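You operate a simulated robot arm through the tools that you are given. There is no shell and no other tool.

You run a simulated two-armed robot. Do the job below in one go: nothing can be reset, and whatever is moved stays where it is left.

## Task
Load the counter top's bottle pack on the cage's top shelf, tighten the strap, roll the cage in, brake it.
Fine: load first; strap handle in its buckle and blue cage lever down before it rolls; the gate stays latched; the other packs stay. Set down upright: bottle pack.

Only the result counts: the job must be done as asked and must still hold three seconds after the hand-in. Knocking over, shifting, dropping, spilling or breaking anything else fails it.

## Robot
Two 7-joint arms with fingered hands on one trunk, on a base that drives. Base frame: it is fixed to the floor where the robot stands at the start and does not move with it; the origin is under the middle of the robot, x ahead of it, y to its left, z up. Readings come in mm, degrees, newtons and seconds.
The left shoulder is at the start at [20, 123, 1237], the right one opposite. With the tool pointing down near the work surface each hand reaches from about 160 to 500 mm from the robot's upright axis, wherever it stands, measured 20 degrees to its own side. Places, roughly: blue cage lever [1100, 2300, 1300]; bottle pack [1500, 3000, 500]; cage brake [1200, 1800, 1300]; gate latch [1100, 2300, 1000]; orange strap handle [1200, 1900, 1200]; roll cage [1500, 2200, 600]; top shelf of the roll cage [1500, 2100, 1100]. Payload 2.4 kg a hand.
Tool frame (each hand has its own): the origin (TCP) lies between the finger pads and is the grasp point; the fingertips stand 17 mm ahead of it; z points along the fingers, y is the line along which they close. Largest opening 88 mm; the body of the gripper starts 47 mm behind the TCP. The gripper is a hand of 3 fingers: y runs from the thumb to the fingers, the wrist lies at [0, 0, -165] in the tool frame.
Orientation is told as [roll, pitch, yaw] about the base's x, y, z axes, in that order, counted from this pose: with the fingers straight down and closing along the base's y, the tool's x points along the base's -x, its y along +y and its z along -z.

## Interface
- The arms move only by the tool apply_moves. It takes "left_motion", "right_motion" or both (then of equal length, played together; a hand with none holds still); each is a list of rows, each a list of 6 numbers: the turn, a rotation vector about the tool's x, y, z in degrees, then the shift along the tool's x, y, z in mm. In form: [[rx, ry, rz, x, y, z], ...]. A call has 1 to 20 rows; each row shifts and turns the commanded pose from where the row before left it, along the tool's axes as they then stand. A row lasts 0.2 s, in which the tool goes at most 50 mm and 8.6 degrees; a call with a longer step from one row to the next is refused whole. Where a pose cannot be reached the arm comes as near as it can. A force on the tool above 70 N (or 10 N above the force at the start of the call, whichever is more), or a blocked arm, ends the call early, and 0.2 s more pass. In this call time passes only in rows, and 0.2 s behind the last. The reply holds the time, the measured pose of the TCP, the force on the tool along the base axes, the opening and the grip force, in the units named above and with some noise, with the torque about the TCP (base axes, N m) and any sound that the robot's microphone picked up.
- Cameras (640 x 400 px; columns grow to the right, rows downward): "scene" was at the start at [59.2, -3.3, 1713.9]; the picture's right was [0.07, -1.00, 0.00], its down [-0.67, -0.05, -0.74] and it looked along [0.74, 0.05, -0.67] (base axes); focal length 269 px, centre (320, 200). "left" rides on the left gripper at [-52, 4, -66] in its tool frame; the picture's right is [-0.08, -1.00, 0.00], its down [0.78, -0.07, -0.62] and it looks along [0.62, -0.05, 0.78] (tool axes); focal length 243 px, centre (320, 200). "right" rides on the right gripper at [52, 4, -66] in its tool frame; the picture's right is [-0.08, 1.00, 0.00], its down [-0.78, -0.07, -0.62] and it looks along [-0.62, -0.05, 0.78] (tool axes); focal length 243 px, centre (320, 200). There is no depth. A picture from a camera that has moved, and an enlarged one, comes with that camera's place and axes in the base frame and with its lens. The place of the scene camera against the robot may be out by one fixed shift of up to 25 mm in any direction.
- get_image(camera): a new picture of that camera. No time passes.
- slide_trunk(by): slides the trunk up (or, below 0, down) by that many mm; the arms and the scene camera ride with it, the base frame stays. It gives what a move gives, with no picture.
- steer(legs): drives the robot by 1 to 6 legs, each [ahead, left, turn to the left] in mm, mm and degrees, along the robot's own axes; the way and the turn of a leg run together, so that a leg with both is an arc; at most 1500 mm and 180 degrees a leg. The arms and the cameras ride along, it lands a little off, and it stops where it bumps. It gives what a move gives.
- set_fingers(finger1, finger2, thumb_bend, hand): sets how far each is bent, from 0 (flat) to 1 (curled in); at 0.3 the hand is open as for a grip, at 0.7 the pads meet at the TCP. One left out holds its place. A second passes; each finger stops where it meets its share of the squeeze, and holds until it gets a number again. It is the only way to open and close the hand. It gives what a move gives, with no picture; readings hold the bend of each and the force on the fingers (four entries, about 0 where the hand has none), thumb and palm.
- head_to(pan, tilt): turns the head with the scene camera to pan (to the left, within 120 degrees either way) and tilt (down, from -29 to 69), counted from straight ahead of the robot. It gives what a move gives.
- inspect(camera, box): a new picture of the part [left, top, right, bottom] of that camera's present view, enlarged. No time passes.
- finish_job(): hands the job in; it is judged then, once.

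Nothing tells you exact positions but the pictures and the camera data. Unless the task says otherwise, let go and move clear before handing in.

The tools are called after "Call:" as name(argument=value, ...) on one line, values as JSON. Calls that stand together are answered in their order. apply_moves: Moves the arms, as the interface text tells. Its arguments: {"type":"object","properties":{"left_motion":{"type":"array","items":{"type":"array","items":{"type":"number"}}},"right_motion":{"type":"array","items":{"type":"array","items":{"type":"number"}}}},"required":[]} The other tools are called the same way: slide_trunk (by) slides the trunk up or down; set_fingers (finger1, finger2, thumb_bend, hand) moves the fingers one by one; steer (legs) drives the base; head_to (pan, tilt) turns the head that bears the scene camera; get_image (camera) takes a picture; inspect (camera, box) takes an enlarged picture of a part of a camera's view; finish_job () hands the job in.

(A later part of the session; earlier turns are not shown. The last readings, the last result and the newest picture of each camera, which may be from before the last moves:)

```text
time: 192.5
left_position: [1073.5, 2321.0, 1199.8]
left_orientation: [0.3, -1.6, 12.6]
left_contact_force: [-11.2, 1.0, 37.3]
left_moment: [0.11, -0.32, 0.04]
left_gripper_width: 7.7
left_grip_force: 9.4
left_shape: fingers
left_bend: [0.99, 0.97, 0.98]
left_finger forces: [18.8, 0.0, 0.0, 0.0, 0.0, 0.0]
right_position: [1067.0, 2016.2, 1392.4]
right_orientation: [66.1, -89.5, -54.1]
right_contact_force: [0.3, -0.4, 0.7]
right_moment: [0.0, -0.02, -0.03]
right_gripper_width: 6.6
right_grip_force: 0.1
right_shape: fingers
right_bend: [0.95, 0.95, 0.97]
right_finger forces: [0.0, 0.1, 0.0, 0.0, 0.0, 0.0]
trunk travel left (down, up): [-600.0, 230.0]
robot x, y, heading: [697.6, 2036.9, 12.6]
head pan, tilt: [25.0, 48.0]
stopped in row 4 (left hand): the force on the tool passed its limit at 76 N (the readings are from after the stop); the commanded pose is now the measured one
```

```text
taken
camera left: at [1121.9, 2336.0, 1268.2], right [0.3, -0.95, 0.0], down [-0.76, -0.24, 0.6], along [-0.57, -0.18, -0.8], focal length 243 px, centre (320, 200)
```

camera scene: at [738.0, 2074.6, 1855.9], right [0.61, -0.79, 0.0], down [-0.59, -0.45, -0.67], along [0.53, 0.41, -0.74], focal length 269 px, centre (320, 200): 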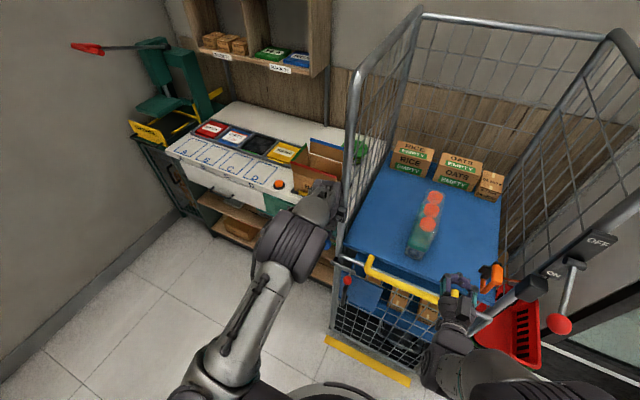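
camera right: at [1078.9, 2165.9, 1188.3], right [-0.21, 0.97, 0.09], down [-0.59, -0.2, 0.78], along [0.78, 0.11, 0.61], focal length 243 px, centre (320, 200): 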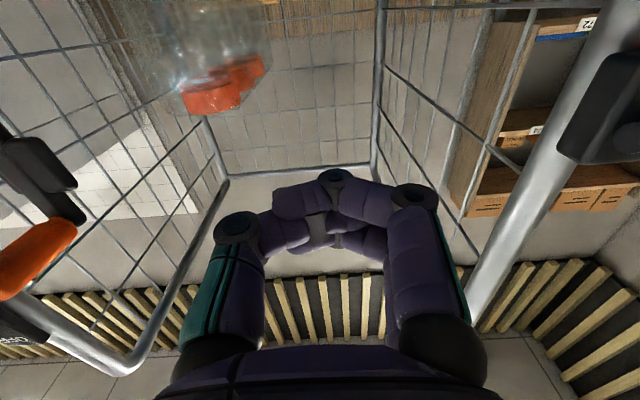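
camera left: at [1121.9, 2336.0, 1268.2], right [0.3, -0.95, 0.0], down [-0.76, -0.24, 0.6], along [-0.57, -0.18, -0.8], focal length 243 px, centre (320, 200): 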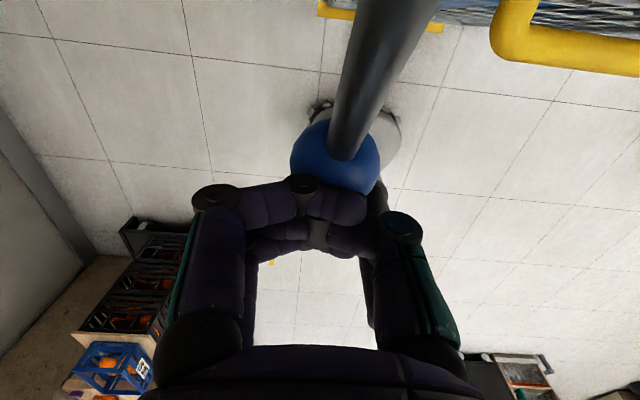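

The blue lever has hit its lower stop. I'll raise the left hand and verify that it stays down.

Call:
apply_moves(left_motion=[[0, 1.6, 0, 0, 0, -10], [0, 0, 0, 0, 0, -20], [0, 0, 0, 0, 0, -30], [0, 0, 0, 0, 0, -30], [0, 0, 0, 0, 0, -30], [0, 0, 0, 0, 0, -30]])

Call:
get_image(camera="left")

Call:
inspect(camera="scene", box=[280, 170, 380, 270])

```text
time: 193.9
left_position: [1079.6, 2320.2, 1347.3]
left_orientation: [0.1, 0.6, 12.4]
left_contact_force: [0.0, 0.4, -0.7]
left_moment: [0.0, -0.02, 0.01]
left_gripper_width: 7.7
left_grip_force: 0.0
left_shape: fingers
left_bend: [0.97, 0.96, 0.98]
left_finger forces: [0.1, 0.0, 0.0, 0.0, 0.0, 0.0]
right_position: [1071.4, 2017.2, 1391.1]
right_orientation: [42.0, -89.5, -30.1]
right_contact_force: [0.2, -0.2, 1.1]
right_moment: [0.0, -0.03, 0.03]
right_gripper_width: 6.5
right_grip_force: 0.1
right_shape: fingers
right_bend: [0.95, 0.95, 0.97]
right_finger forces: [0.0, 0.0, 0.0, 0.0, 0.1, 0.1]
trunk travel left (down, up): [-600.0, 230.0]
robot x, y, heading: [700.4, 2038.3, 12.6]
head pan, tilt: [25.0, 48.0]
```

```text
taken
camera left: at [1130.2, 2336.9, 1412.8], right [0.3, -0.95, 0.0], down [-0.74, -0.23, 0.63], along [-0.6, -0.19, -0.78], focal length 243 px, centre (320, 200)
```

left: 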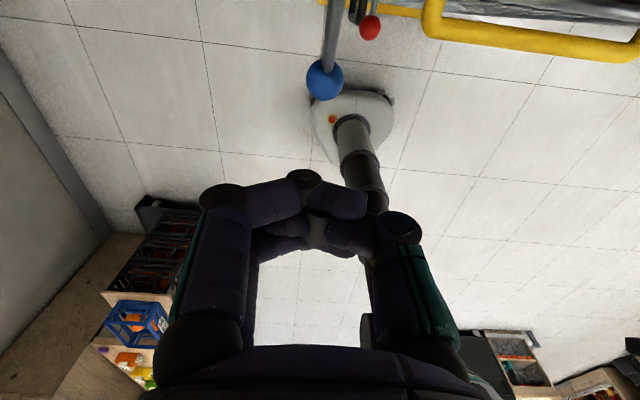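

```text
4.00 times, centred on (330, 220) of scene
camera zoom: at [738.0, 2074.7, 1855.9], right [0.61, -0.79, 0.0], down [-0.59, -0.45, -0.67], along [0.53, 0.41, -0.74], focal length 1077 px, centre (280, 120)
```

zoom: 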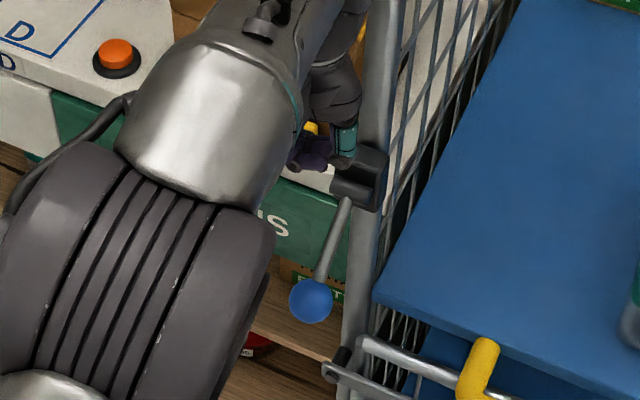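

The blue lever stays down. Now I'll retract the left hand and turn the right hand to point down, to pinch the strap handle from above.

Call:
apply_moves(left_motion=[[0, 0, 0, 0, 0, -10], [0, 0, 0, 20, 5, 0], [0, 0, 0, 20, 5, 0], [0, 0, 0, 20, 5, 0], [0, 0, 0, 20, 5, 0], [0, 0, 0, 20, 5, 0], [0, 0, 0, 20, 5, 0], [0, 0, 0, 20, 5, 0], [0, 0, 0, 20, 5, 0], [0, 0, 0, 20, 5, 0], [0, 0, 0, 20, 5, 0]], right_motion=[[0, 8, 0, 0, 0, 0], [0, 8, 0, 0, 0, 0], [0, 8, 0, 0, 0, 0], [0, 8, 0, 0, 0, 0], [0, 8, 0, 0, 0, 0], [0, 8, 0, 0, 0, 0], [0, 8, 0, 0, 0, 0], [0, 8, 0, 0, 0, 0], [0, 8, 0, 0, 0, 0], [0, 8, 0, 0, 0, 0], [0, 8, 0, 0, 0, 0]])

Call:
head_to(pan=-15, tilt=45)

Call:
get_image(camera="scene")

Call:
get_image(camera="right")

```text
time: 196.3
left_position: [872.3, 2327.6, 1357.9]
left_orientation: [0.0, 0.5, 12.5]
left_contact_force: [-0.1, 0.7, -0.3]
left_moment: [0.0, 0.03, 0.01]
left_gripper_width: 7.9
left_grip_force: 0.0
left_shape: fingers
left_bend: [0.97, 0.96, 0.98]
left_finger forces: [0.1, 0.0, 0.0, 0.0, 0.0, 0.1]
right_position: [1043.7, 1974.6, 1321.0]
right_orientation: [0.4, -37.7, 11.6]
right_contact_force: [0.3, 0.0, -0.8]
right_moment: [0.02, 0.0, 0.02]
right_gripper_width: 6.5
right_grip_force: 0.0
right_shape: fingers
right_bend: [0.95, 0.95, 0.97]
right_finger forces: [0.1, 0.0, 0.1, 0.0, 0.1, 0.0]
right hand out of reach, approached as far as the arm can: row 6, 7, 8, 9, 10, 11
trunk travel left (down, up): [-600.0, 230.0]
robot x, y, heading: [702.0, 2041.4, 12.5]
head pan, tilt: [25.0, 48.0]
```

```text
time: 197.4
left_position: [872.5, 2327.0, 1359.2]
left_orientation: [0.0, 0.6, 12.5]
left_contact_force: [-0.6, 0.2, 0.0]
left_moment: [0.0, 0.01, 0.0]
left_gripper_width: 7.6
left_grip_force: 0.0
left_shape: fingers
left_bend: [0.97, 0.96, 0.98]
left_finger forces: [0.0, 0.0, 0.0, 0.0, 0.0, 0.1]
right_position: [1043.6, 1974.2, 1319.6]
right_orientation: [0.4, -37.6, 11.8]
right_contact_force: [-0.1, -0.6, 0.1]
right_moment: [0.02, 0.01, 0.01]
right_gripper_width: 6.6
right_grip_force: 0.1
right_shape: fingers
right_bend: [0.95, 0.95, 0.97]
right_finger forces: [0.0, 0.0, 0.0, 0.1, 0.0, 0.0]
trunk travel left (down, up): [-600.0, 230.0]
robot x, y, heading: [700.7, 2040.9, 12.5]
head pan, tilt: [-15.0, 45.0]
```

```text
taken
camera scene: at [756.5, 2023.2, 1860.1], right [-0.04, -1.0, 0.0], down [-0.71, 0.03, -0.71], along [0.71, -0.03, -0.71], focal length 269 px, centre (320, 200)
```

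scene: 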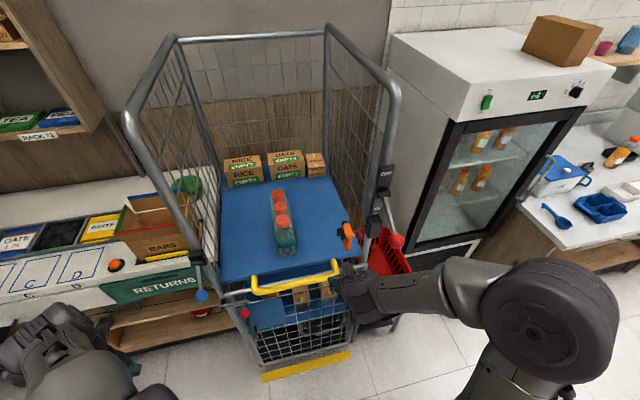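

```text
taken
camera right: at [965.1, 1961.3, 1340.4], right [-0.14, 0.99, 0.06], down [0.25, -0.02, 0.97], along [0.96, 0.15, -0.24], focal length 243 px, centre (320, 200)
```

right: 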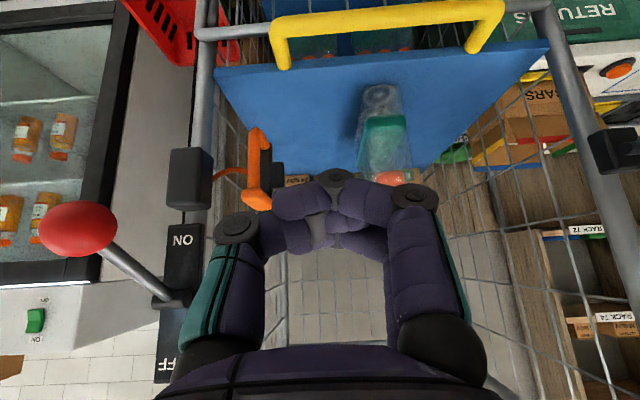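

Call:
apply_moves(right_motion=[[0, 7.5, 0, 0, 0, 0], [0, 7.5, 0, 0, 0, 0], [0, 7.5, 0, 0, 0, 0], [0, 7.5, 0, 0, 0, 0], [0, 7.6, 0, 0, 0, 0]])

Call:
set_fingers(hand="right", finger1=0.45, finger2=0.45, thumb_bend=0.45)

Call:
get_image(camera="right")

```text
time: 198.6
left_position: [874.0, 2326.5, 1358.5]
left_orientation: [0.1, 0.6, 12.5]
left_contact_force: [0.2, 0.0, 0.6]
left_moment: [-0.03, -0.02, 0.0]
left_gripper_width: 7.5
left_grip_force: 0.0
left_shape: fingers
left_bend: [0.97, 0.96, 0.98]
left_finger forces: [0.0, 0.0, 0.0, 0.0, 0.0, 0.0]
right_position: [1054.9, 1977.8, 1307.3]
right_orientation: [1.1, -3.8, 12.5]
right_contact_force: [-0.2, 0.1, 0.4]
right_moment: [-0.02, 0.02, 0.02]
right_gripper_width: 6.4
right_grip_force: 0.0
right_shape: fingers
right_bend: [0.95, 0.95, 0.97]
right_finger forces: [0.0, 0.1, 0.0, 0.1, 0.0, 0.0]
right hand out of reach, approached as far as the arm can: row 1
trunk travel left (down, up): [-600.0, 230.0]
robot x, y, heading: [699.0, 2040.8, 12.3]
head pan, tilt: [-15.0, 45.0]
```

```text
time: 199.6
left_position: [873.7, 2327.0, 1358.1]
left_orientation: [0.0, 0.6, 12.5]
left_contact_force: [0.5, 0.0, 0.0]
left_moment: [0.0, 0.0, 0.02]
left_gripper_width: 7.9
left_grip_force: 0.0
left_shape: fingers
left_bend: [0.97, 0.96, 0.98]
left_finger forces: [0.0, 0.0, 0.0, 0.0, 0.0, 0.0]
right_position: [1053.7, 1978.3, 1308.2]
right_orientation: [1.1, -4.0, 12.7]
right_contact_force: [0.2, 0.3, -0.4]
right_moment: [0.01, -0.01, 0.01]
right_gripper_width: 50.7
right_grip_force: 0.1
right_shape: fingers
right_bend: [0.45, 0.45, 0.45]
right_finger forces: [0.0, 0.0, 0.1, 0.0, 0.0, 0.0]
trunk travel left (down, up): [-600.0, 230.0]
robot x, y, heading: [699.6, 2038.1, 12.7]
head pan, tilt: [-15.0, 45.0]
```

```text
taken
camera right: at [998.8, 1967.3, 1370.3], right [-0.14, 0.99, 0.03], down [0.74, 0.08, 0.67], along [0.66, 0.11, -0.74], focal length 243 px, centre (320, 200)
```

right: 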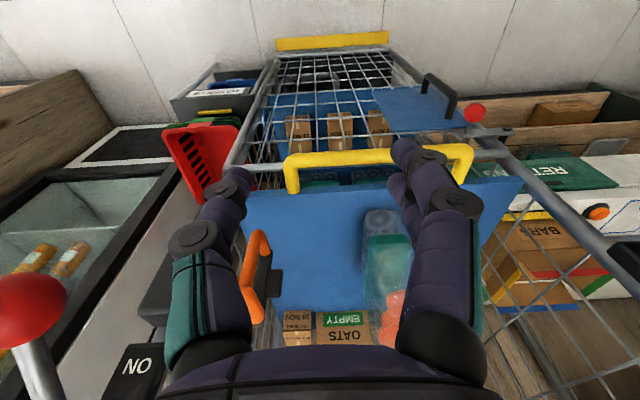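

I'll bring the base a bit closer, then position the right hand above the strap handle.

Call:
steer(legs=[[70, 41, 0]])

Call:
apply_moves(right_motion=[[0, 2, 0, 0, -12, -12], [0, 2, 0, 0, -25, -12], [0, 0, 0, 0, -25, -12], [0, 0, 0, 0, -25, 0], [0, 0, 0, 0, -12, 0]])

Call:
get_image(camera="right")

```text
time: 200.7
left_position: [932.9, 2384.4, 1357.3]
left_orientation: [0.1, 0.7, 12.7]
left_contact_force: [0.0, 0.2, -0.1]
left_moment: [-0.01, -0.01, -0.01]
left_gripper_width: 7.6
left_grip_force: 0.1
left_shape: fingers
left_bend: [0.97, 0.96, 0.98]
left_finger forces: [0.0, 0.1, 0.1, 0.0, 0.0, 0.0]
right_position: [1114.2, 2034.9, 1307.5]
right_orientation: [1.1, -3.9, 12.7]
right_contact_force: [-0.1, 0.6, -0.1]
right_moment: [0.04, -0.01, 0.0]
right_gripper_width: 50.9
right_grip_force: 0.1
right_shape: fingers
right_bend: [0.45, 0.45, 0.45]
right_finger forces: [0.0, 0.0, 0.1, 0.1, 0.0, 0.0]
trunk travel left (down, up): [-600.0, 230.0]
robot x, y, heading: [760.2, 2092.8, 12.5]
head pan, tilt: [-15.0, 45.0]
```

```text
time: 201.8
left_position: [932.1, 2382.1, 1357.8]
left_orientation: [0.0, 0.5, 12.6]
left_contact_force: [-0.3, -0.1, 0.2]
left_moment: [0.0, 0.0, 0.01]
left_gripper_width: 7.6
left_grip_force: 0.0
left_shape: fingers
left_bend: [0.97, 0.96, 0.98]
left_finger forces: [0.0, 0.1, 0.0, 0.0, 0.0, 0.0]
right_position: [1134.0, 1934.5, 1341.8]
right_orientation: [1.0, -0.1, 12.8]
right_contact_force: [-0.1, 0.4, -0.4]
right_moment: [-0.01, 0.05, 0.02]
right_gripper_width: 51.1
right_grip_force: 0.0
right_shape: fingers
right_bend: [0.45, 0.45, 0.45]
right_finger forces: [0.0, 0.1, 0.0, 0.1, 0.0, 0.1]
trunk travel left (down, up): [-600.0, 230.0]
robot x, y, heading: [758.2, 2096.7, 12.3]
head pan, tilt: [-15.0, 45.0]
```

```text
taken
camera right: at [1083.3, 1925.5, 1408.3], right [-0.14, 0.99, 0.02], down [0.78, 0.1, 0.62], along [0.61, 0.1, -0.79], focal length 243 px, centre (320, 200)
```

right: 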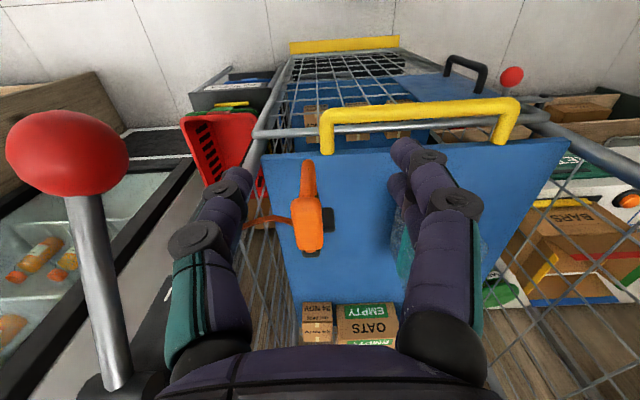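

The handle's top leg centre is about 65 mm ahead and 13 mm right of the TCP. I'll move above it and then lower the open fingers around it.

Call:
apply_moves(right_motion=[[-1, 0, 0, -22, -5, 0], [0, 0, 0, -22, -4, 0], [0, 0, 0, -21, -4, 0], [0, 0, 0, 0, 0, 15], [0, 0, 0, 0, 0, 15]])

Call:
get_image(camera="right")

```text
time: 203.1
left_position: [932.3, 2382.2, 1359.0]
left_orientation: [0.0, 0.6, 12.6]
left_contact_force: [-0.1, 0.0, 0.3]
left_moment: [0.02, 0.0, 0.0]
left_gripper_width: 7.7
left_grip_force: 0.1
left_shape: fingers
left_bend: [0.97, 0.96, 0.98]
left_finger forces: [0.1, 0.0, 0.1, 0.0, 0.0, 0.0]
right_position: [1200.5, 1937.3, 1311.7]
right_orientation: [2.2, 0.0, 12.8]
right_contact_force: [0.5, -0.1, 0.4]
right_moment: [0.0, -0.03, 0.04]
right_gripper_width: 50.8
right_grip_force: 0.2
right_shape: fingers
right_bend: [0.45, 0.45, 0.45]
right_finger forces: [0.0, 0.1, 0.1, 0.1, 0.0, 0.1]
trunk travel left (down, up): [-600.0, 230.0]
robot x, y, heading: [753.9, 2095.6, 12.6]
head pan, tilt: [-15.0, 45.0]
```

```text
taken
camera right: at [1149.9, 1927.3, 1377.8], right [-0.14, 0.99, 0.04], down [0.78, 0.09, 0.62], along [0.61, 0.11, -0.79], focal length 243 px, centre (320, 200)
```

right: 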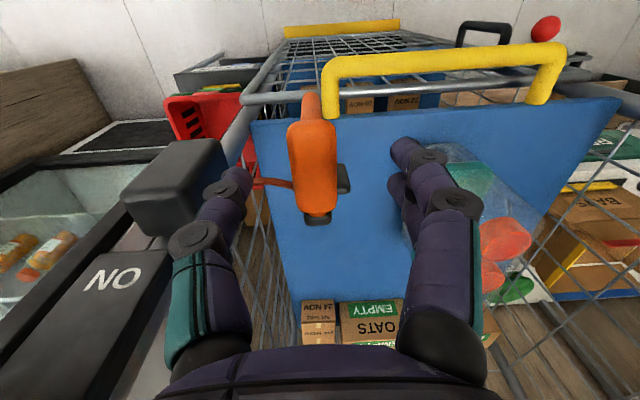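

Call:
apply_moves(right_motion=[[2, 0, 0, 0, -3, 10], [0, 0, 0, 0, 0, 12], [0, 0, 0, 0, 0, 12], [0, 0, 0, 0, 0, 8]])

Call:
get_image(camera="right")

```text
time: 204.1
left_position: [932.6, 2381.9, 1358.2]
left_orientation: [0.1, 0.6, 12.5]
left_contact_force: [0.8, -0.7, 0.2]
left_moment: [-0.02, -0.01, -0.01]
left_gripper_width: 7.5
left_grip_force: 0.0
left_shape: fingers
left_bend: [0.97, 0.96, 0.98]
left_finger forces: [0.0, 0.0, 0.0, 0.0, 0.0, 0.0]
right_position: [1200.4, 1935.8, 1269.3]
right_orientation: [0.1, 0.1, 12.8]
right_contact_force: [-0.6, -1.2, 1.1]
right_moment: [0.04, 0.0, 0.01]
right_gripper_width: 51.0
right_grip_force: 0.0
right_shape: fingers
right_bend: [0.45, 0.45, 0.45]
right_finger forces: [0.1, 0.1, 0.1, 0.0, 0.0, 0.0]
trunk travel left (down, up): [-600.0, 230.0]
robot x, y, heading: [755.8, 2095.9, 12.7]
head pan, tilt: [-15.0, 45.0]
```

```text
taken
camera right: at [1149.9, 1927.5, 1335.2], right [-0.14, 0.99, 0.0], down [0.78, 0.11, 0.62], along [0.61, 0.09, -0.78], focal length 243 px, centre (320, 200)
```

right: 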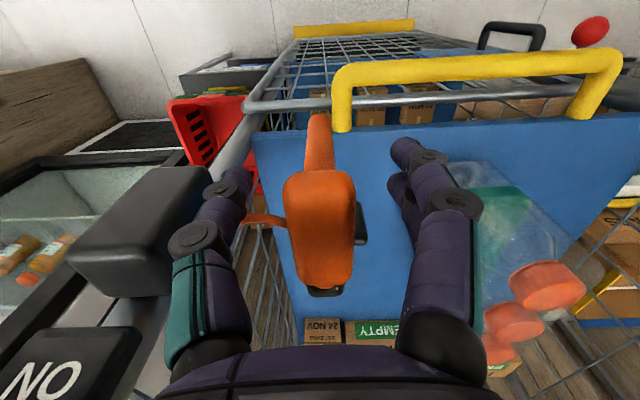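

The D's top leg lies between the fingers. Closing with a firm squeeze.

Call:
set_fingers(hand="right", finger1=0.85, finger2=0.85, thumb_bend=0.85)

Call:
get_image(camera="right")

```text
time: 205.1
left_position: [934.1, 2381.0, 1358.0]
left_orientation: [-0.1, 0.7, 12.6]
left_contact_force: [0.4, 0.1, -1.0]
left_moment: [0.0, 0.01, -0.03]
left_gripper_width: 7.5
left_grip_force: 0.2
left_shape: fingers
left_bend: [0.97, 0.96, 0.98]
left_finger forces: [0.1, 0.1, 0.0, 0.1, 0.0, 0.1]
right_position: [1200.5, 1934.5, 1268.8]
right_orientation: [0.1, 0.1, 12.8]
right_contact_force: [-1.7, -1.1, -13.7]
right_moment: [-0.08, 0.04, 0.01]
right_gripper_width: 2.9
right_grip_force: 13.4
right_shape: fingers
right_bend: [0.73, 0.81, 0.71]
right_finger forces: [8.5, 7.9, 0.0, 0.0, 10.6, 0.1]
trunk travel left (down, up): [-600.0, 230.0]
robot x, y, heading: [757.7, 2094.4, 12.5]
head pan, tilt: [-15.0, 45.0]
```

```text
taken
camera right: at [1150.4, 1926.8, 1334.8], right [-0.14, 0.99, 0.0], down [0.78, 0.11, 0.62], along [0.61, 0.09, -0.79], focal length 243 px, centre (320, 200)
```

right: 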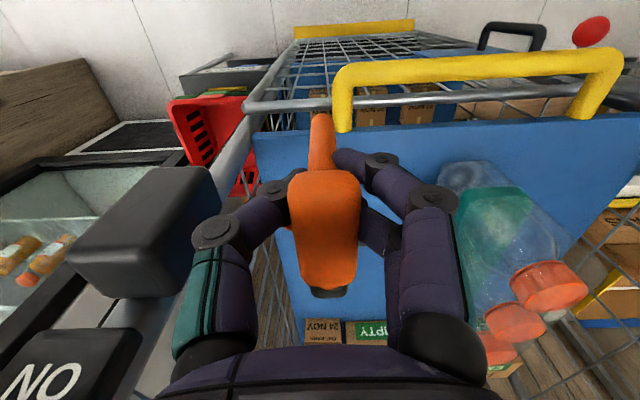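

The handle's top leg is clamped. Pulling left 200 mm.

Call:
apply_moves(right_motion=[[0, 0, 0, 0, 10, 0], [0, 0, 0, 0, 20, 0], [0, 0, 0, 0, 20, 0], [0, 0, 0, 0, 20, 0], [0, 0, 0, 0, 20, 0], [0, 0, 0, 0, 20, 0], [0, 0, 0, 0, 20, 0], [0, 0, 0, 0, 20, 0], [0, 0, 0, 0, 20, 0], [0, 0, 0, 0, 20, 0]])

Call:
get_image(camera="right")

```text
time: 207.2
left_position: [937.9, 2383.1, 1358.1]
left_orientation: [0.0, 0.8, 12.6]
left_contact_force: [0.1, 0.0, -0.7]
left_moment: [0.01, -0.02, 0.01]
left_gripper_width: 7.5
left_grip_force: 0.1
left_shape: fingers
left_bend: [0.97, 0.96, 0.98]
left_finger forces: [0.0, 0.0, 0.0, 0.1, 0.1, 0.1]
right_position: [1162.9, 2122.1, 1268.1]
right_orientation: [0.2, 0.2, 12.8]
right_contact_force: [17.1, 2.1, -11.8]
right_moment: [-0.06, -0.02, -0.01]
right_gripper_width: 2.7
right_grip_force: 16.3
right_shape: fingers
right_bend: [0.73, 0.81, 0.71]
right_finger forces: [5.9, 13.2, 0.0, 0.0, 13.3, 0.0]
trunk travel left (down, up): [-600.0, 230.0]
robot x, y, heading: [761.2, 2097.5, 12.4]
head pan, tilt: [-15.0, 45.0]
```

```text
taken
camera right: at [1111.8, 2113.4, 1334.8], right [-0.14, 0.99, 0.0], down [0.78, 0.11, 0.62], along [0.61, 0.09, -0.79], focal length 243 px, centre (320, 200)
```

right: 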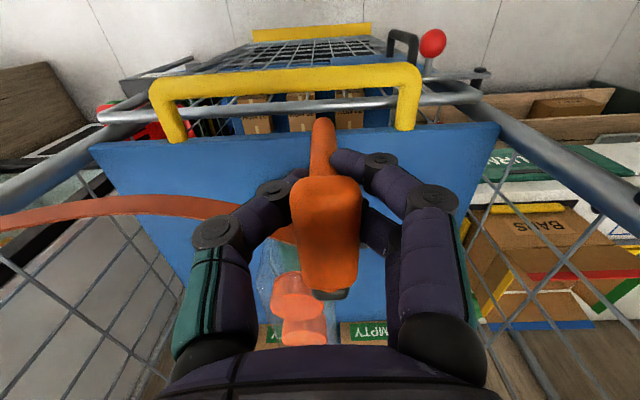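

Good hold; a slight forward bias is building, which I'll correct while continuing left 110 mm.

Call:
apply_moves(right_motion=[[0, 0, 0, -3, 15, 0], [0, 0, 0, -0.5, 20, 0], [0, 0, 0, -0.5, 20, 0], [0, 0, 0, -0.5, 20, 0], [0, 0, 0, -0.5, 20, 0], [0, 0, 0, -0.5, 15, 0]])

Call:
get_image(camera="right")

```text
time: 208.7
left_position: [935.7, 2383.0, 1359.1]
left_orientation: [-0.1, 0.8, 12.6]
left_contact_force: [0.0, 0.3, 0.9]
left_moment: [-0.01, -0.03, 0.0]
left_gripper_width: 7.9
left_grip_force: 0.1
left_shape: fingers
left_bend: [0.97, 0.96, 0.98]
left_finger forces: [0.1, 0.0, 0.1, 0.0, 0.0, 0.1]
right_position: [1140.6, 2229.3, 1268.1]
right_orientation: [0.2, 0.1, 12.7]
right_contact_force: [9.8, 0.1, -12.9]
right_moment: [-0.07, -0.04, 0.0]
right_gripper_width: 2.7
right_grip_force: 15.0
right_shape: fingers
right_bend: [0.73, 0.8, 0.71]
right_finger forces: [7.0, 11.7, 0.1, 0.0, 12.9, 0.0]
trunk travel left (down, up): [-600.0, 230.0]
robot x, y, heading: [761.7, 2098.0, 12.5]
head pan, tilt: [-15.0, 45.0]
```

```text
taken
camera right: at [1090.8, 2222.1, 1335.1], right [-0.14, 0.99, 0.0], down [0.78, 0.11, 0.62], along [0.61, 0.09, -0.79], focal length 243 px, centre (320, 200)
```

right: 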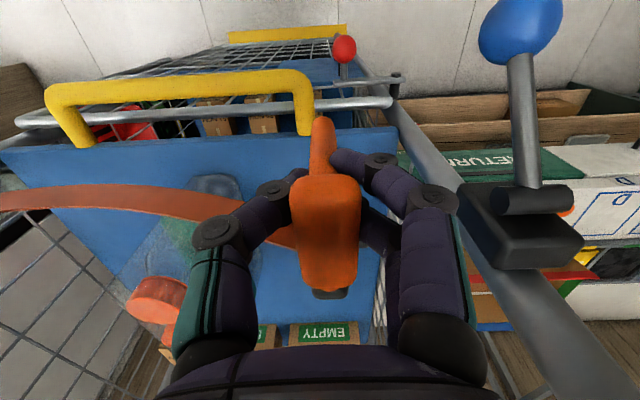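

About 60 mm remaining. Continuing in 10 mm steps, watching forces.

Call:
apply_moves(right_motion=[[0, 0, 0, -1, 10, 0], [0, 0, 0, -0.5, 10, 0], [0, 0, 0, -0.5, 10, 0], [0, 0, 0, -0.5, 10, 0]])

Call:
get_image(camera="right")

```text
time: 209.7
left_position: [934.7, 2383.7, 1359.1]
left_orientation: [-0.1, 0.7, 12.6]
left_contact_force: [-0.3, 0.0, -0.2]
left_moment: [-0.02, 0.03, 0.01]
left_gripper_width: 7.8
left_grip_force: 0.0
left_shape: fingers
left_bend: [0.97, 0.96, 0.98]
left_finger forces: [0.0, 0.0, 0.0, 0.1, 0.0, 0.1]
right_position: [1137.2, 2248.7, 1268.9]
right_orientation: [0.1, 0.2, 12.7]
right_contact_force: [3.7, -1.5, -12.5]
right_moment: [-0.05, 0.01, 0.02]
right_gripper_width: 2.6
right_grip_force: 15.4
right_shape: fingers
right_bend: [0.74, 0.8, 0.71]
right_finger forces: [7.9, 10.0, 0.1, 0.1, 12.7, 0.0]
right hand out of reach, approached as far as the arm can: row 3, 4
trunk travel left (down, up): [-600.0, 230.0]
robot x, y, heading: [760.4, 2093.5, 12.5]
head pan, tilt: [-15.0, 45.0]
```

```text
taken
camera right: at [1087.5, 2240.8, 1335.2], right [-0.14, 0.99, 0.0], down [0.78, 0.11, 0.62], along [0.61, 0.09, -0.79], focal length 243 px, centre (320, 200)
```

right: 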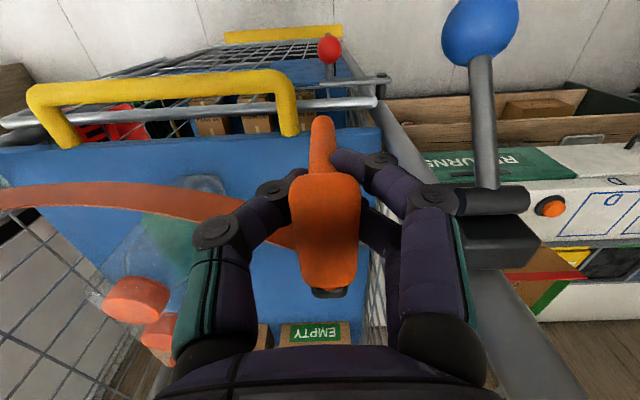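

Arm limit again; I'll use the base for the last 40 mm.

Call:
steer(legs=[[0, 28, 0]])

Call:
get_image(camera="right")

```text
time: 210.5
left_position: [928.4, 2412.9, 1356.6]
left_orientation: [-0.1, 0.8, 12.6]
left_contact_force: [0.0, -0.1, -0.1]
left_moment: [-0.02, 0.04, -0.03]
left_gripper_width: 7.9
left_grip_force: 0.1
left_shape: fingers
left_bend: [0.97, 0.96, 0.98]
left_finger forces: [0.1, 0.0, 0.0, 0.1, 0.0, 0.0]
right_position: [1131.2, 2280.3, 1269.6]
right_orientation: [0.0, 0.1, 12.9]
right_contact_force: [6.2, 4.1, -9.5]
right_moment: [-0.02, 0.05, -0.03]
right_gripper_width: 2.4
right_grip_force: 17.6
right_shape: fingers
right_bend: [0.73, 0.8, 0.74]
right_finger forces: [8.6, 13.2, 0.1, 0.1, 12.2, 0.0]
trunk travel left (down, up): [-600.0, 230.0]
robot x, y, heading: [752.7, 2127.0, 12.6]
head pan, tilt: [-15.0, 45.0]
```

```text
taken
camera right: at [1080.8, 2271.5, 1335.4], right [-0.14, 0.99, 0.0], down [0.78, 0.11, 0.62], along [0.61, 0.08, -0.78], focal length 243 px, centre (320, 200)
```

right: 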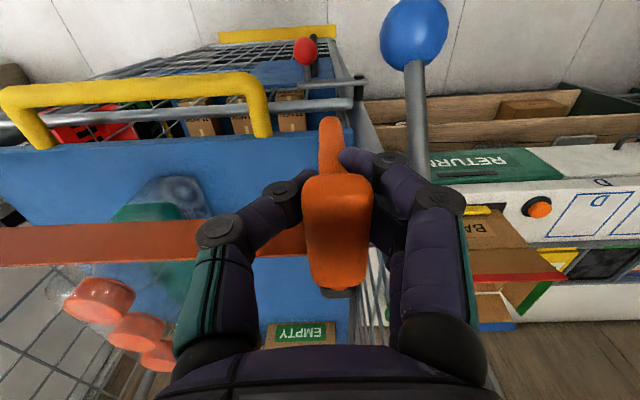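

The handle has jumped slightly left relative to the hand and now pulls left – it may be snapping into the buckle. A little more left.

Call:
steer(legs=[[0, 12, 0]])

Call:
get_image(camera="right")

Call:
head_to(pan=20, tilt=45)

Call:
get_image(camera="scene")

```text
time: 211.2
left_position: [925.5, 2421.8, 1359.1]
left_orientation: [0.0, 0.7, 12.6]
left_contact_force: [0.7, 0.2, -0.5]
left_moment: [-0.03, 0.0, 0.01]
left_gripper_width: 7.6
left_grip_force: 0.0
left_shape: fingers
left_bend: [0.97, 0.96, 0.98]
left_finger forces: [0.1, 0.1, 0.1, 0.1, 0.0, 0.1]
right_position: [1129.4, 2288.1, 1269.1]
right_orientation: [-0.1, 0.2, 12.8]
right_contact_force: [8.3, -6.3, -9.8]
right_moment: [-0.14, 0.03, -0.03]
right_gripper_width: 2.5
right_grip_force: 17.5
right_shape: fingers
right_bend: [0.74, 0.8, 0.74]
right_finger forces: [7.1, 12.2, 0.1, 0.1, 16.2, 0.1]
trunk travel left (down, up): [-600.0, 230.0]
robot x, y, heading: [748.9, 2139.4, 12.5]
head pan, tilt: [-15.0, 45.0]
```

```text
taken
camera right: at [1079.3, 2279.5, 1335.4], right [-0.14, 0.99, 0.0], down [0.78, 0.11, 0.62], along [0.61, 0.09, -0.78], focal length 243 px, centre (320, 200)
```

right: 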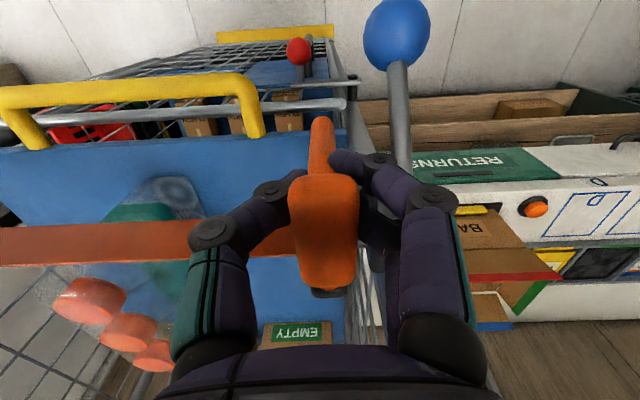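

```text
time: 212.2
left_position: [925.4, 2421.7, 1357.0]
left_orientation: [0.0, 0.6, 12.5]
left_contact_force: [1.0, 0.1, 0.4]
left_moment: [0.02, -0.03, 0.01]
left_gripper_width: 7.9
left_grip_force: 0.1
left_shape: fingers
left_bend: [0.97, 0.96, 0.98]
left_finger forces: [0.1, 0.1, 0.0, 0.0, 0.0, 0.0]
right_position: [1130.2, 2285.6, 1268.8]
right_orientation: [0.0, 0.1, 12.8]
right_contact_force: [6.5, -4.1, -9.5]
right_moment: [-0.11, 0.05, -0.02]
right_gripper_width: 2.5
right_grip_force: 17.7
right_shape: fingers
right_bend: [0.74, 0.8, 0.74]
right_finger forces: [8.4, 12.4, 0.0, 0.0, 14.3, 0.0]
trunk travel left (down, up): [-600.0, 230.0]
robot x, y, heading: [749.2, 2135.5, 12.6]
head pan, tilt: [20.0, 45.0]
```

```text
taken
camera scene: at [797.3, 2164.2, 1860.0], right [0.54, -0.84, 0.0], down [-0.6, -0.38, -0.71], along [0.6, 0.38, -0.71], focal length 269 px, centre (320, 200)
```

scene: 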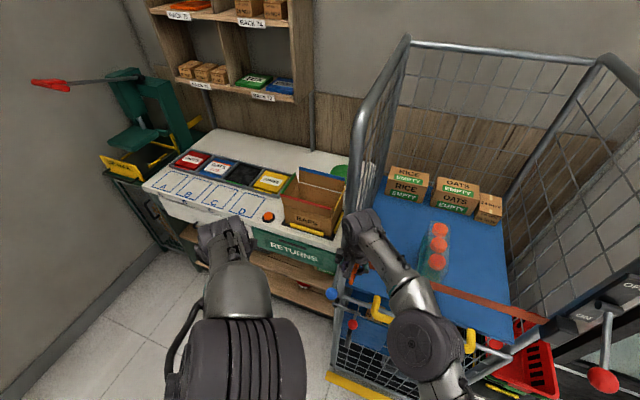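

The strap is now drawn straight and taut – it seems to be engaged. I'll test by easing the hand right slightly.

Call:
steer(legs=[[0, -12, 0]])

Call:
get_image(camera="right")

```text
time: 213.0
left_position: [928.2, 2410.2, 1357.9]
left_orientation: [0.0, 0.7, 12.5]
left_contact_force: [0.2, 0.0, 0.5]
left_moment: [0.03, 0.02, 0.03]
left_gripper_width: 7.6
left_grip_force: 0.0
left_shape: fingers
left_bend: [0.97, 0.96, 0.98]
left_finger forces: [0.1, 0.1, 0.0, 0.0, 0.0, 0.0]
right_position: [1132.4, 2277.3, 1269.1]
right_orientation: [-0.1, 0.0, 12.7]
right_contact_force: [2.1, 10.9, -8.9]
right_moment: [0.0, 0.08, -0.06]
right_gripper_width: 2.9
right_grip_force: 16.9
right_shape: fingers
right_bend: [0.73, 0.8, 0.75]
right_finger forces: [12.2, 13.7, 0.1, 0.1, 8.5, 0.0]
trunk travel left (down, up): [-600.0, 230.0]
robot x, y, heading: [753.8, 2120.3, 12.5]
head pan, tilt: [20.0, 45.0]
```

```text
taken
camera right: at [1080.9, 2269.8, 1335.4], right [-0.14, 0.99, 0.0], down [0.78, 0.11, 0.62], along [0.61, 0.09, -0.78], focal length 243 px, centre (320, 200)
```

right: 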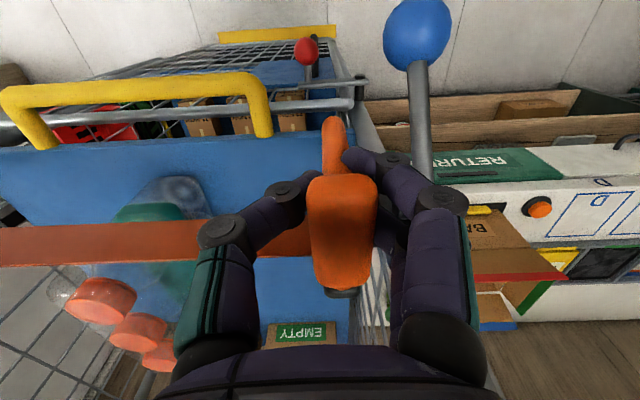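

The handle now resists moving right – it is latched in the buckle. I'll open the fingers and lift the hand clear.

Call:
set_fingers(hand="right", finger1=0.42, finger2=0.42, thumb_bend=0.42)

Call:
apply_moves(right_motion=[[0, 0, 0, 0, 3, -10], [0, 0, 0, 0, 3, -15], [0, 0, 0, 0, 0, -20], [0, 0, 0, 0, 0, -20], [0, 0, 0, 0, 0, -20]])

Call:
get_image(camera="right")

Call:
get_image(camera="scene")

```text
time: 214.0
left_position: [926.6, 2409.4, 1357.9]
left_orientation: [-0.1, 0.6, 12.6]
left_contact_force: [-0.4, -0.9, -0.1]
left_moment: [-0.02, -0.03, 0.01]
left_gripper_width: 7.4
left_grip_force: 0.0
left_shape: fingers
left_bend: [0.97, 0.96, 0.98]
left_finger forces: [0.1, 0.0, 0.0, 0.0, 0.0, 0.0]
right_position: [1129.1, 2276.6, 1270.6]
right_orientation: [0.1, 0.0, 12.8]
right_contact_force: [1.2, 0.4, 0.7]
right_moment: [0.0, -0.03, 0.02]
right_gripper_width: 57.5
right_grip_force: 0.0
right_shape: fingers
right_bend: [0.42, 0.42, 0.42]
right_finger forces: [0.1, 0.0, 0.1, 0.0, 0.1, 0.0]
trunk travel left (down, up): [-600.0, 230.0]
robot x, y, heading: [752.4, 2123.0, 12.3]
head pan, tilt: [20.0, 45.0]
```

```text
time: 215.2
left_position: [926.7, 2408.4, 1358.6]
left_orientation: [0.0, 0.7, 12.6]
left_contact_force: [0.7, 0.5, 0.9]
left_moment: [0.0, -0.04, 0.01]
left_gripper_width: 7.6
left_grip_force: 0.0
left_shape: fingers
left_bend: [0.97, 0.96, 0.98]
left_finger forces: [0.0, 0.0, 0.0, 0.1, 0.0, 0.0]
right_position: [1117.2, 2269.6, 1352.7]
right_orientation: [0.1, 0.0, 12.6]
right_contact_force: [0.1, -0.3, -1.1]
right_moment: [-0.01, 0.01, -0.02]
right_gripper_width: 57.6
right_grip_force: 0.1
right_shape: fingers
right_bend: [0.42, 0.42, 0.42]
right_finger forces: [0.0, 0.0, 0.0, 0.0, 0.0, 0.0]
right hand out of reach, approached as far as the arm can: row 1, 2, 3, 4, 5
trunk travel left (down, up): [-600.0, 230.0]
robot x, y, heading: [752.3, 2122.9, 12.5]
head pan, tilt: [20.0, 45.0]
```

```text
taken
camera right: at [1067.0, 2261.1, 1418.2], right [-0.14, 0.99, 0.0], down [0.78, 0.11, 0.62], along [0.62, 0.09, -0.78], focal length 243 px, centre (320, 200)
```

right: 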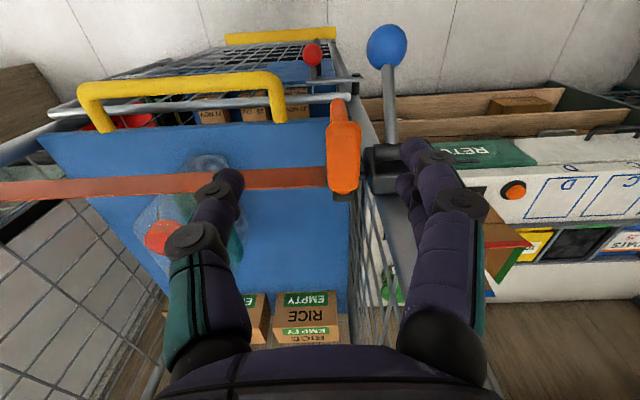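

```text
taken
camera scene: at [796.9, 2153.0, 1860.1], right [0.54, -0.84, 0.0], down [-0.6, -0.38, -0.71], along [0.6, 0.38, -0.71], focal length 269 px, centre (320, 200)
```

scene: 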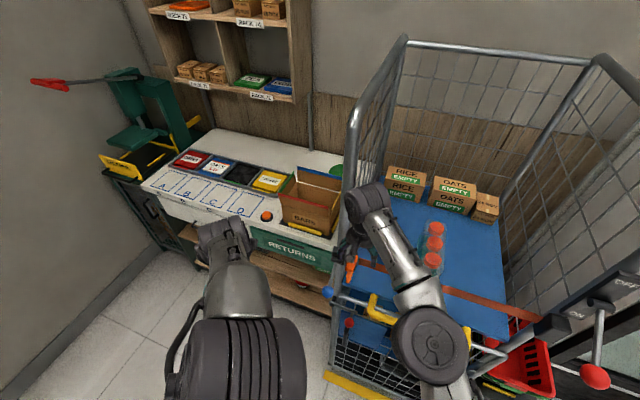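

The strap handle stays in its buckle with a taut strap, and the blue lever is down. I'll back away and look at the brake, which appears to be at ON (down).

Call:
steer(legs=[[-300, 0, 0]])

Call:
head_to(pan=-18, tilt=38)

Call:
get_image(camera="scene")

Call:
inspect(camera="scene", box=[180, 130, 420, 330])

```text
time: 217.2
left_position: [634.7, 2345.0, 1357.8]
left_orientation: [0.0, 0.7, 12.4]
left_contact_force: [-0.5, -0.1, 0.7]
left_moment: [-0.02, 0.02, -0.01]
left_gripper_width: 7.9
left_grip_force: 0.1
left_shape: fingers
left_bend: [0.97, 0.96, 0.98]
left_finger forces: [0.0, 0.1, 0.0, 0.0, 0.0, 0.0]
right_position: [824.7, 2203.4, 1352.9]
right_orientation: [0.2, -0.1, 12.7]
right_contact_force: [-0.1, -0.1, 0.4]
right_moment: [-0.01, 0.01, 0.02]
right_gripper_width: 57.5
right_grip_force: 0.1
right_shape: fingers
right_bend: [0.42, 0.42, 0.42]
right_finger forces: [0.1, 0.0, 0.0, 0.0, 0.1, 0.1]
trunk travel left (down, up): [-600.0, 230.0]
robot x, y, heading: [457.3, 2059.8, 12.5]
head pan, tilt: [20.0, 45.0]
```

```text
time: 218.3
left_position: [634.1, 2345.7, 1358.0]
left_orientation: [0.0, 0.6, 12.5]
left_contact_force: [0.5, -0.2, 0.3]
left_moment: [-0.03, 0.03, 0.0]
left_gripper_width: 7.8
left_grip_force: 0.0
left_shape: fingers
left_bend: [0.97, 0.96, 0.98]
left_finger forces: [0.0, 0.1, 0.0, 0.0, 0.1, 0.1]
right_position: [824.6, 2203.6, 1351.7]
right_orientation: [0.1, -0.1, 12.6]
right_contact_force: [-0.7, -0.4, -0.7]
right_moment: [-0.02, 0.0, 0.0]
right_gripper_width: 57.5
right_grip_force: 0.0
right_shape: fingers
right_bend: [0.42, 0.42, 0.42]
right_finger forces: [0.0, 0.1, 0.1, 0.0, 0.0, 0.1]
trunk travel left (down, up): [-600.0, 230.0]
robot x, y, heading: [455.0, 2060.8, 12.4]
head pan, tilt: [-18.0, 38.0]
```

```text
taken
camera scene: at [522.0, 2036.4, 1870.3], right [-0.1, -1.0, 0.0], down [-0.61, 0.06, -0.79], along [0.78, -0.08, -0.62], focal length 269 px, centre (320, 200)
```

scene: 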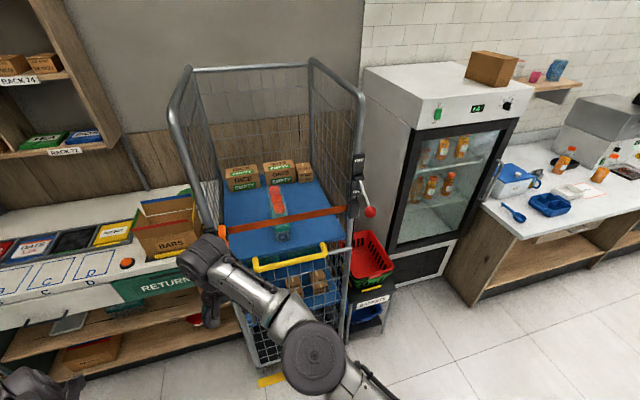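

```text
2.00 times, centred on (300, 230) of scene
camera zoom: at [522.0, 2036.4, 1870.3], right [-0.1, -1.0, 0.0], down [-0.61, 0.06, -0.79], along [0.78, -0.08, -0.62], focal length 538 px, centre (360, 140)
```

zoom: 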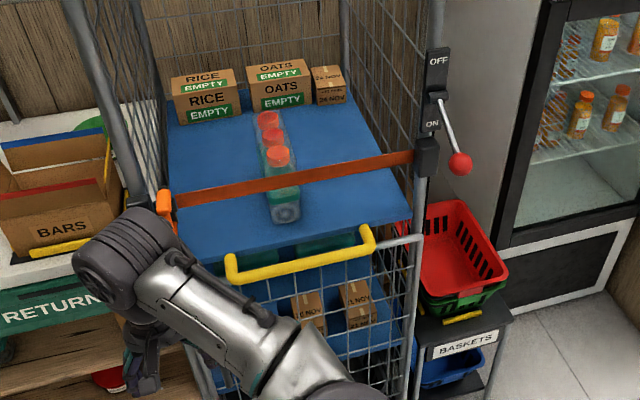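

Strap taut across the load, blue lever down. Now I'll set up the right hand as a forward-pointing fist to lift the brake lever to OFF.

Call:
apply_moves(right_motion=[[0, 0, 0, 0, -25, 0], [0, 0, 0, 0, -25, 0], [0, 0, 0, 0, -25, 0], [0, 0, 0, 0, -25, 0], [0, 0, 0, 0, -25, 0], [0, 0, 0, 0, -25, 0], [0, 0, 0, 0, -25, 0], [0, 0, 0, 0, -25, 0], [0, 0, 0, 0, -25, 0]])

Call:
apply_moves(right_motion=[[0, -8.2, 0, 0, 0, 0], [0, -8.2, 0, 0, 0, 0], [0, -8.2, 0, 0, 0, 0], [0, -8.2, 0, 0, 0, 0], [0, -8.2, 0, 0, 0, 0], [0, -8.2, 0, 0, 0, 0], [0, -8.2, 0, 0, 0, 0], [0, -8.2, 0, 0, 0, 0], [0, -8.2, 0, 0, 0, 0], [0, -8.2, 0, 0, 0, 0], [0, -8, 0, 0, 0, 0]])

Call:
set_fingers(hand="right", finger1=1.0, finger2=1.0, thumb_bend=1.0)

Call:
get_image(camera="right")

```text
time: 220.3
left_position: [634.4, 2343.7, 1358.8]
left_orientation: [0.0, 0.6, 12.5]
left_contact_force: [-0.3, 0.0, 0.4]
left_moment: [0.01, 0.01, 0.0]
left_gripper_width: 7.7
left_grip_force: 0.1
left_shape: fingers
left_bend: [0.97, 0.96, 0.98]
left_finger forces: [0.0, 0.0, 0.1, 0.0, 0.0, 0.1]
right_position: [875.5, 1983.8, 1351.6]
right_orientation: [0.2, 0.1, 12.8]
right_contact_force: [-0.9, 0.4, -1.0]
right_moment: [0.02, 0.02, 0.02]
right_gripper_width: 57.8
right_grip_force: 0.1
right_shape: fingers
right_bend: [0.42, 0.42, 0.42]
right_finger forces: [0.1, 0.0, 0.0, 0.0, 0.0, 0.1]
trunk travel left (down, up): [-600.0, 230.0]
robot x, y, heading: [460.7, 2056.5, 12.5]
head pan, tilt: [-18.0, 38.0]
```

```text
time: 222.7
left_position: [636.1, 2345.3, 1358.7]
left_orientation: [0.1, 0.6, 12.5]
left_contact_force: [0.1, -0.4, -0.2]
left_moment: [-0.02, -0.01, 0.01]
left_gripper_width: 7.5
left_grip_force: 0.1
left_shape: fingers
left_bend: [0.97, 0.96, 0.98]
left_finger forces: [0.0, 0.0, 0.0, 0.0, 0.0, 0.0]
right_position: [874.3, 1984.4, 1350.4]
right_orientation: [146.9, -89.9, -134.3]
right_contact_force: [0.2, -0.2, 0.3]
right_moment: [-0.02, 0.0, -0.02]
right_gripper_width: 57.7
right_grip_force: 0.0
right_shape: fingers
right_bend: [0.42, 0.42, 0.42]
right_finger forces: [0.1, 0.0, 0.0, 0.0, 0.0, 0.0]
trunk travel left (down, up): [-600.0, 230.0]
robot x, y, heading: [459.1, 2057.7, 12.2]
head pan, tilt: [-18.0, 38.0]
```

```text
time: 223.7
left_position: [635.2, 2345.6, 1358.0]
left_orientation: [-0.1, 0.5, 12.4]
left_contact_force: [0.2, 0.0, -0.8]
left_moment: [0.01, 0.02, 0.01]
left_gripper_width: 7.8
left_grip_force: 0.0
left_shape: fingers
left_bend: [0.97, 0.96, 0.98]
left_finger forces: [0.1, 0.1, 0.0, 0.1, 0.1, 0.0]
right_position: [875.1, 1985.0, 1350.0]
right_orientation: [109.4, -89.9, -96.7]
right_contact_force: [0.5, -0.3, 1.3]
right_moment: [0.01, 0.02, -0.02]
right_gripper_width: 5.5
right_grip_force: 0.1
right_shape: fingers
right_bend: [0.95, 0.95, 0.96]
right_finger forces: [0.0, 0.0, 0.0, 0.0, 0.0, 0.0]
trunk travel left (down, up): [-600.0, 230.0]
robot x, y, heading: [458.4, 2055.5, 12.7]
head pan, tilt: [-18.0, 38.0]
```

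```text
taken
camera right: at [811.3, 1973.9, 1299.2], right [-0.22, 0.97, 0.09], down [-0.59, -0.2, 0.78], along [0.78, 0.12, 0.62], focal length 243 px, centre (320, 200)
```

right: 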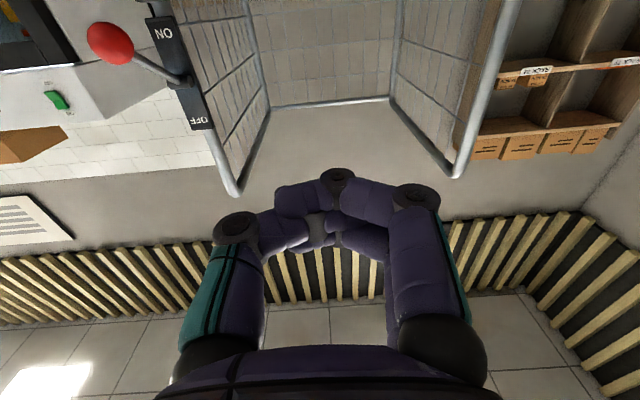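

Right fist is ready. I'll lower it to 1245 and drive so it lies just under the red brake ball.

Call:
apply_moves(right_motion=[[0, 0, 0, 22, 0, 0], [0, 0, 0, 22, 0, 0], [0, 0, 0, 22, 0, 0], [0, 0, 0, 22, 0, 0], [0, 0, 0, 22, 0, 0]])

Call:
steer(legs=[[0, -220, 0], [230, 0, 0]])

Call:
get_image(camera="right")

Call:
head_to(pan=-15, tilt=42)

Call:
get_image(camera="scene")

```text
time: 224.9
left_position: [636.0, 2344.8, 1358.4]
left_orientation: [0.0, 0.7, 12.5]
left_contact_force: [0.7, 0.0, 0.2]
left_moment: [-0.01, -0.01, -0.01]
left_gripper_width: 7.5
left_grip_force: 0.0
left_shape: fingers
left_bend: [0.97, 0.96, 0.98]
left_finger forces: [0.0, 0.1, 0.1, 0.0, 0.1, 0.0]
right_position: [875.0, 1984.3, 1241.1]
right_orientation: [108.2, -89.8, -95.7]
right_contact_force: [-0.3, 0.9, 0.0]
right_moment: [0.03, 0.01, 0.02]
right_gripper_width: 5.7
right_grip_force: 0.0
right_shape: fingers
right_bend: [0.95, 0.95, 0.96]
right_finger forces: [0.0, 0.1, 0.1, 0.0, 0.0, 0.1]
trunk travel left (down, up): [-600.0, 230.0]
robot x, y, heading: [458.7, 2056.9, 12.7]
head pan, tilt: [-18.0, 38.0]
```

```text
time: 227.9
left_position: [909.3, 2179.3, 1358.4]
left_orientation: [0.0, 0.7, 12.5]
left_contact_force: [-0.4, 0.3, -0.5]
left_moment: [-0.02, 0.04, 0.01]
left_gripper_width: 7.7
left_grip_force: 0.0
left_shape: fingers
left_bend: [0.97, 0.96, 0.98]
left_finger forces: [0.0, 0.0, 0.0, 0.0, 0.1, 0.0]
right_position: [1149.3, 1819.3, 1241.4]
right_orientation: [96.0, -89.7, -83.4]
right_contact_force: [-0.8, 0.1, -0.3]
right_moment: [-0.02, -0.01, 0.0]
right_gripper_width: 5.8
right_grip_force: 0.1
right_shape: fingers
right_bend: [0.95, 0.95, 0.96]
right_finger forces: [0.0, 0.0, 0.0, 0.0, 0.1, 0.0]
trunk travel left (down, up): [-600.0, 230.0]
robot x, y, heading: [733.0, 1888.5, 12.4]
head pan, tilt: [-18.0, 38.0]
```

```text
taken
camera right: at [1084.5, 1807.5, 1188.9], right [-0.22, 0.97, 0.09], down [-0.59, -0.2, 0.78], along [0.78, 0.12, 0.62], focal length 243 px, centre (320, 200)
```

right: 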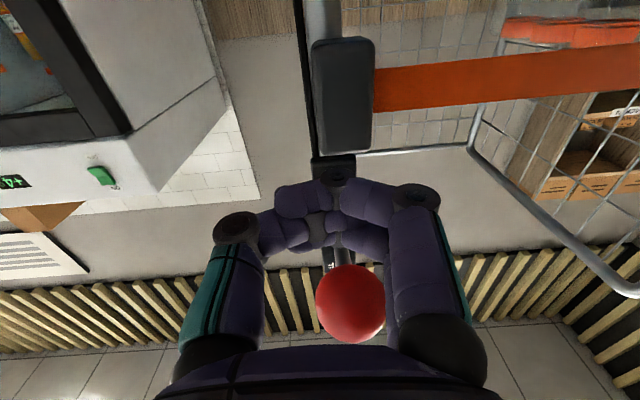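

```text
time: 228.5
left_position: [908.4, 2177.9, 1357.9]
left_orientation: [-0.1, 0.6, 12.4]
left_contact_force: [-0.1, -0.3, -0.4]
left_moment: [0.03, 0.02, -0.03]
left_gripper_width: 7.7
left_grip_force: 0.1
left_shape: fingers
left_bend: [0.97, 0.96, 0.98]
left_finger forces: [0.1, 0.1, 0.1, 0.0, 0.0, 0.1]
right_position: [1148.4, 1817.7, 1240.4]
right_orientation: [102.4, -89.7, -89.8]
right_contact_force: [-0.4, 0.2, 0.5]
right_moment: [0.03, 0.03, 0.0]
right_gripper_width: 5.8
right_grip_force: 0.1
right_shape: fingers
right_bend: [0.95, 0.95, 0.96]
right_finger forces: [0.1, 0.0, 0.0, 0.0, 0.0, 0.1]
trunk travel left (down, up): [-600.0, 230.0]
robot x, y, heading: [730.2, 1892.1, 12.5]
head pan, tilt: [-15.0, 42.0]
```

```text
taken
camera scene: at [792.8, 1874.2, 1864.4], right [-0.05, -1.0, 0.0], down [-0.67, 0.03, -0.74], along [0.74, -0.03, -0.67], focal length 269 px, centre (320, 200)
```

scene: 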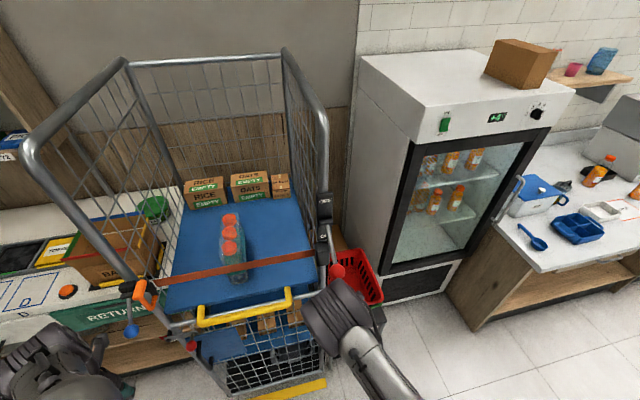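

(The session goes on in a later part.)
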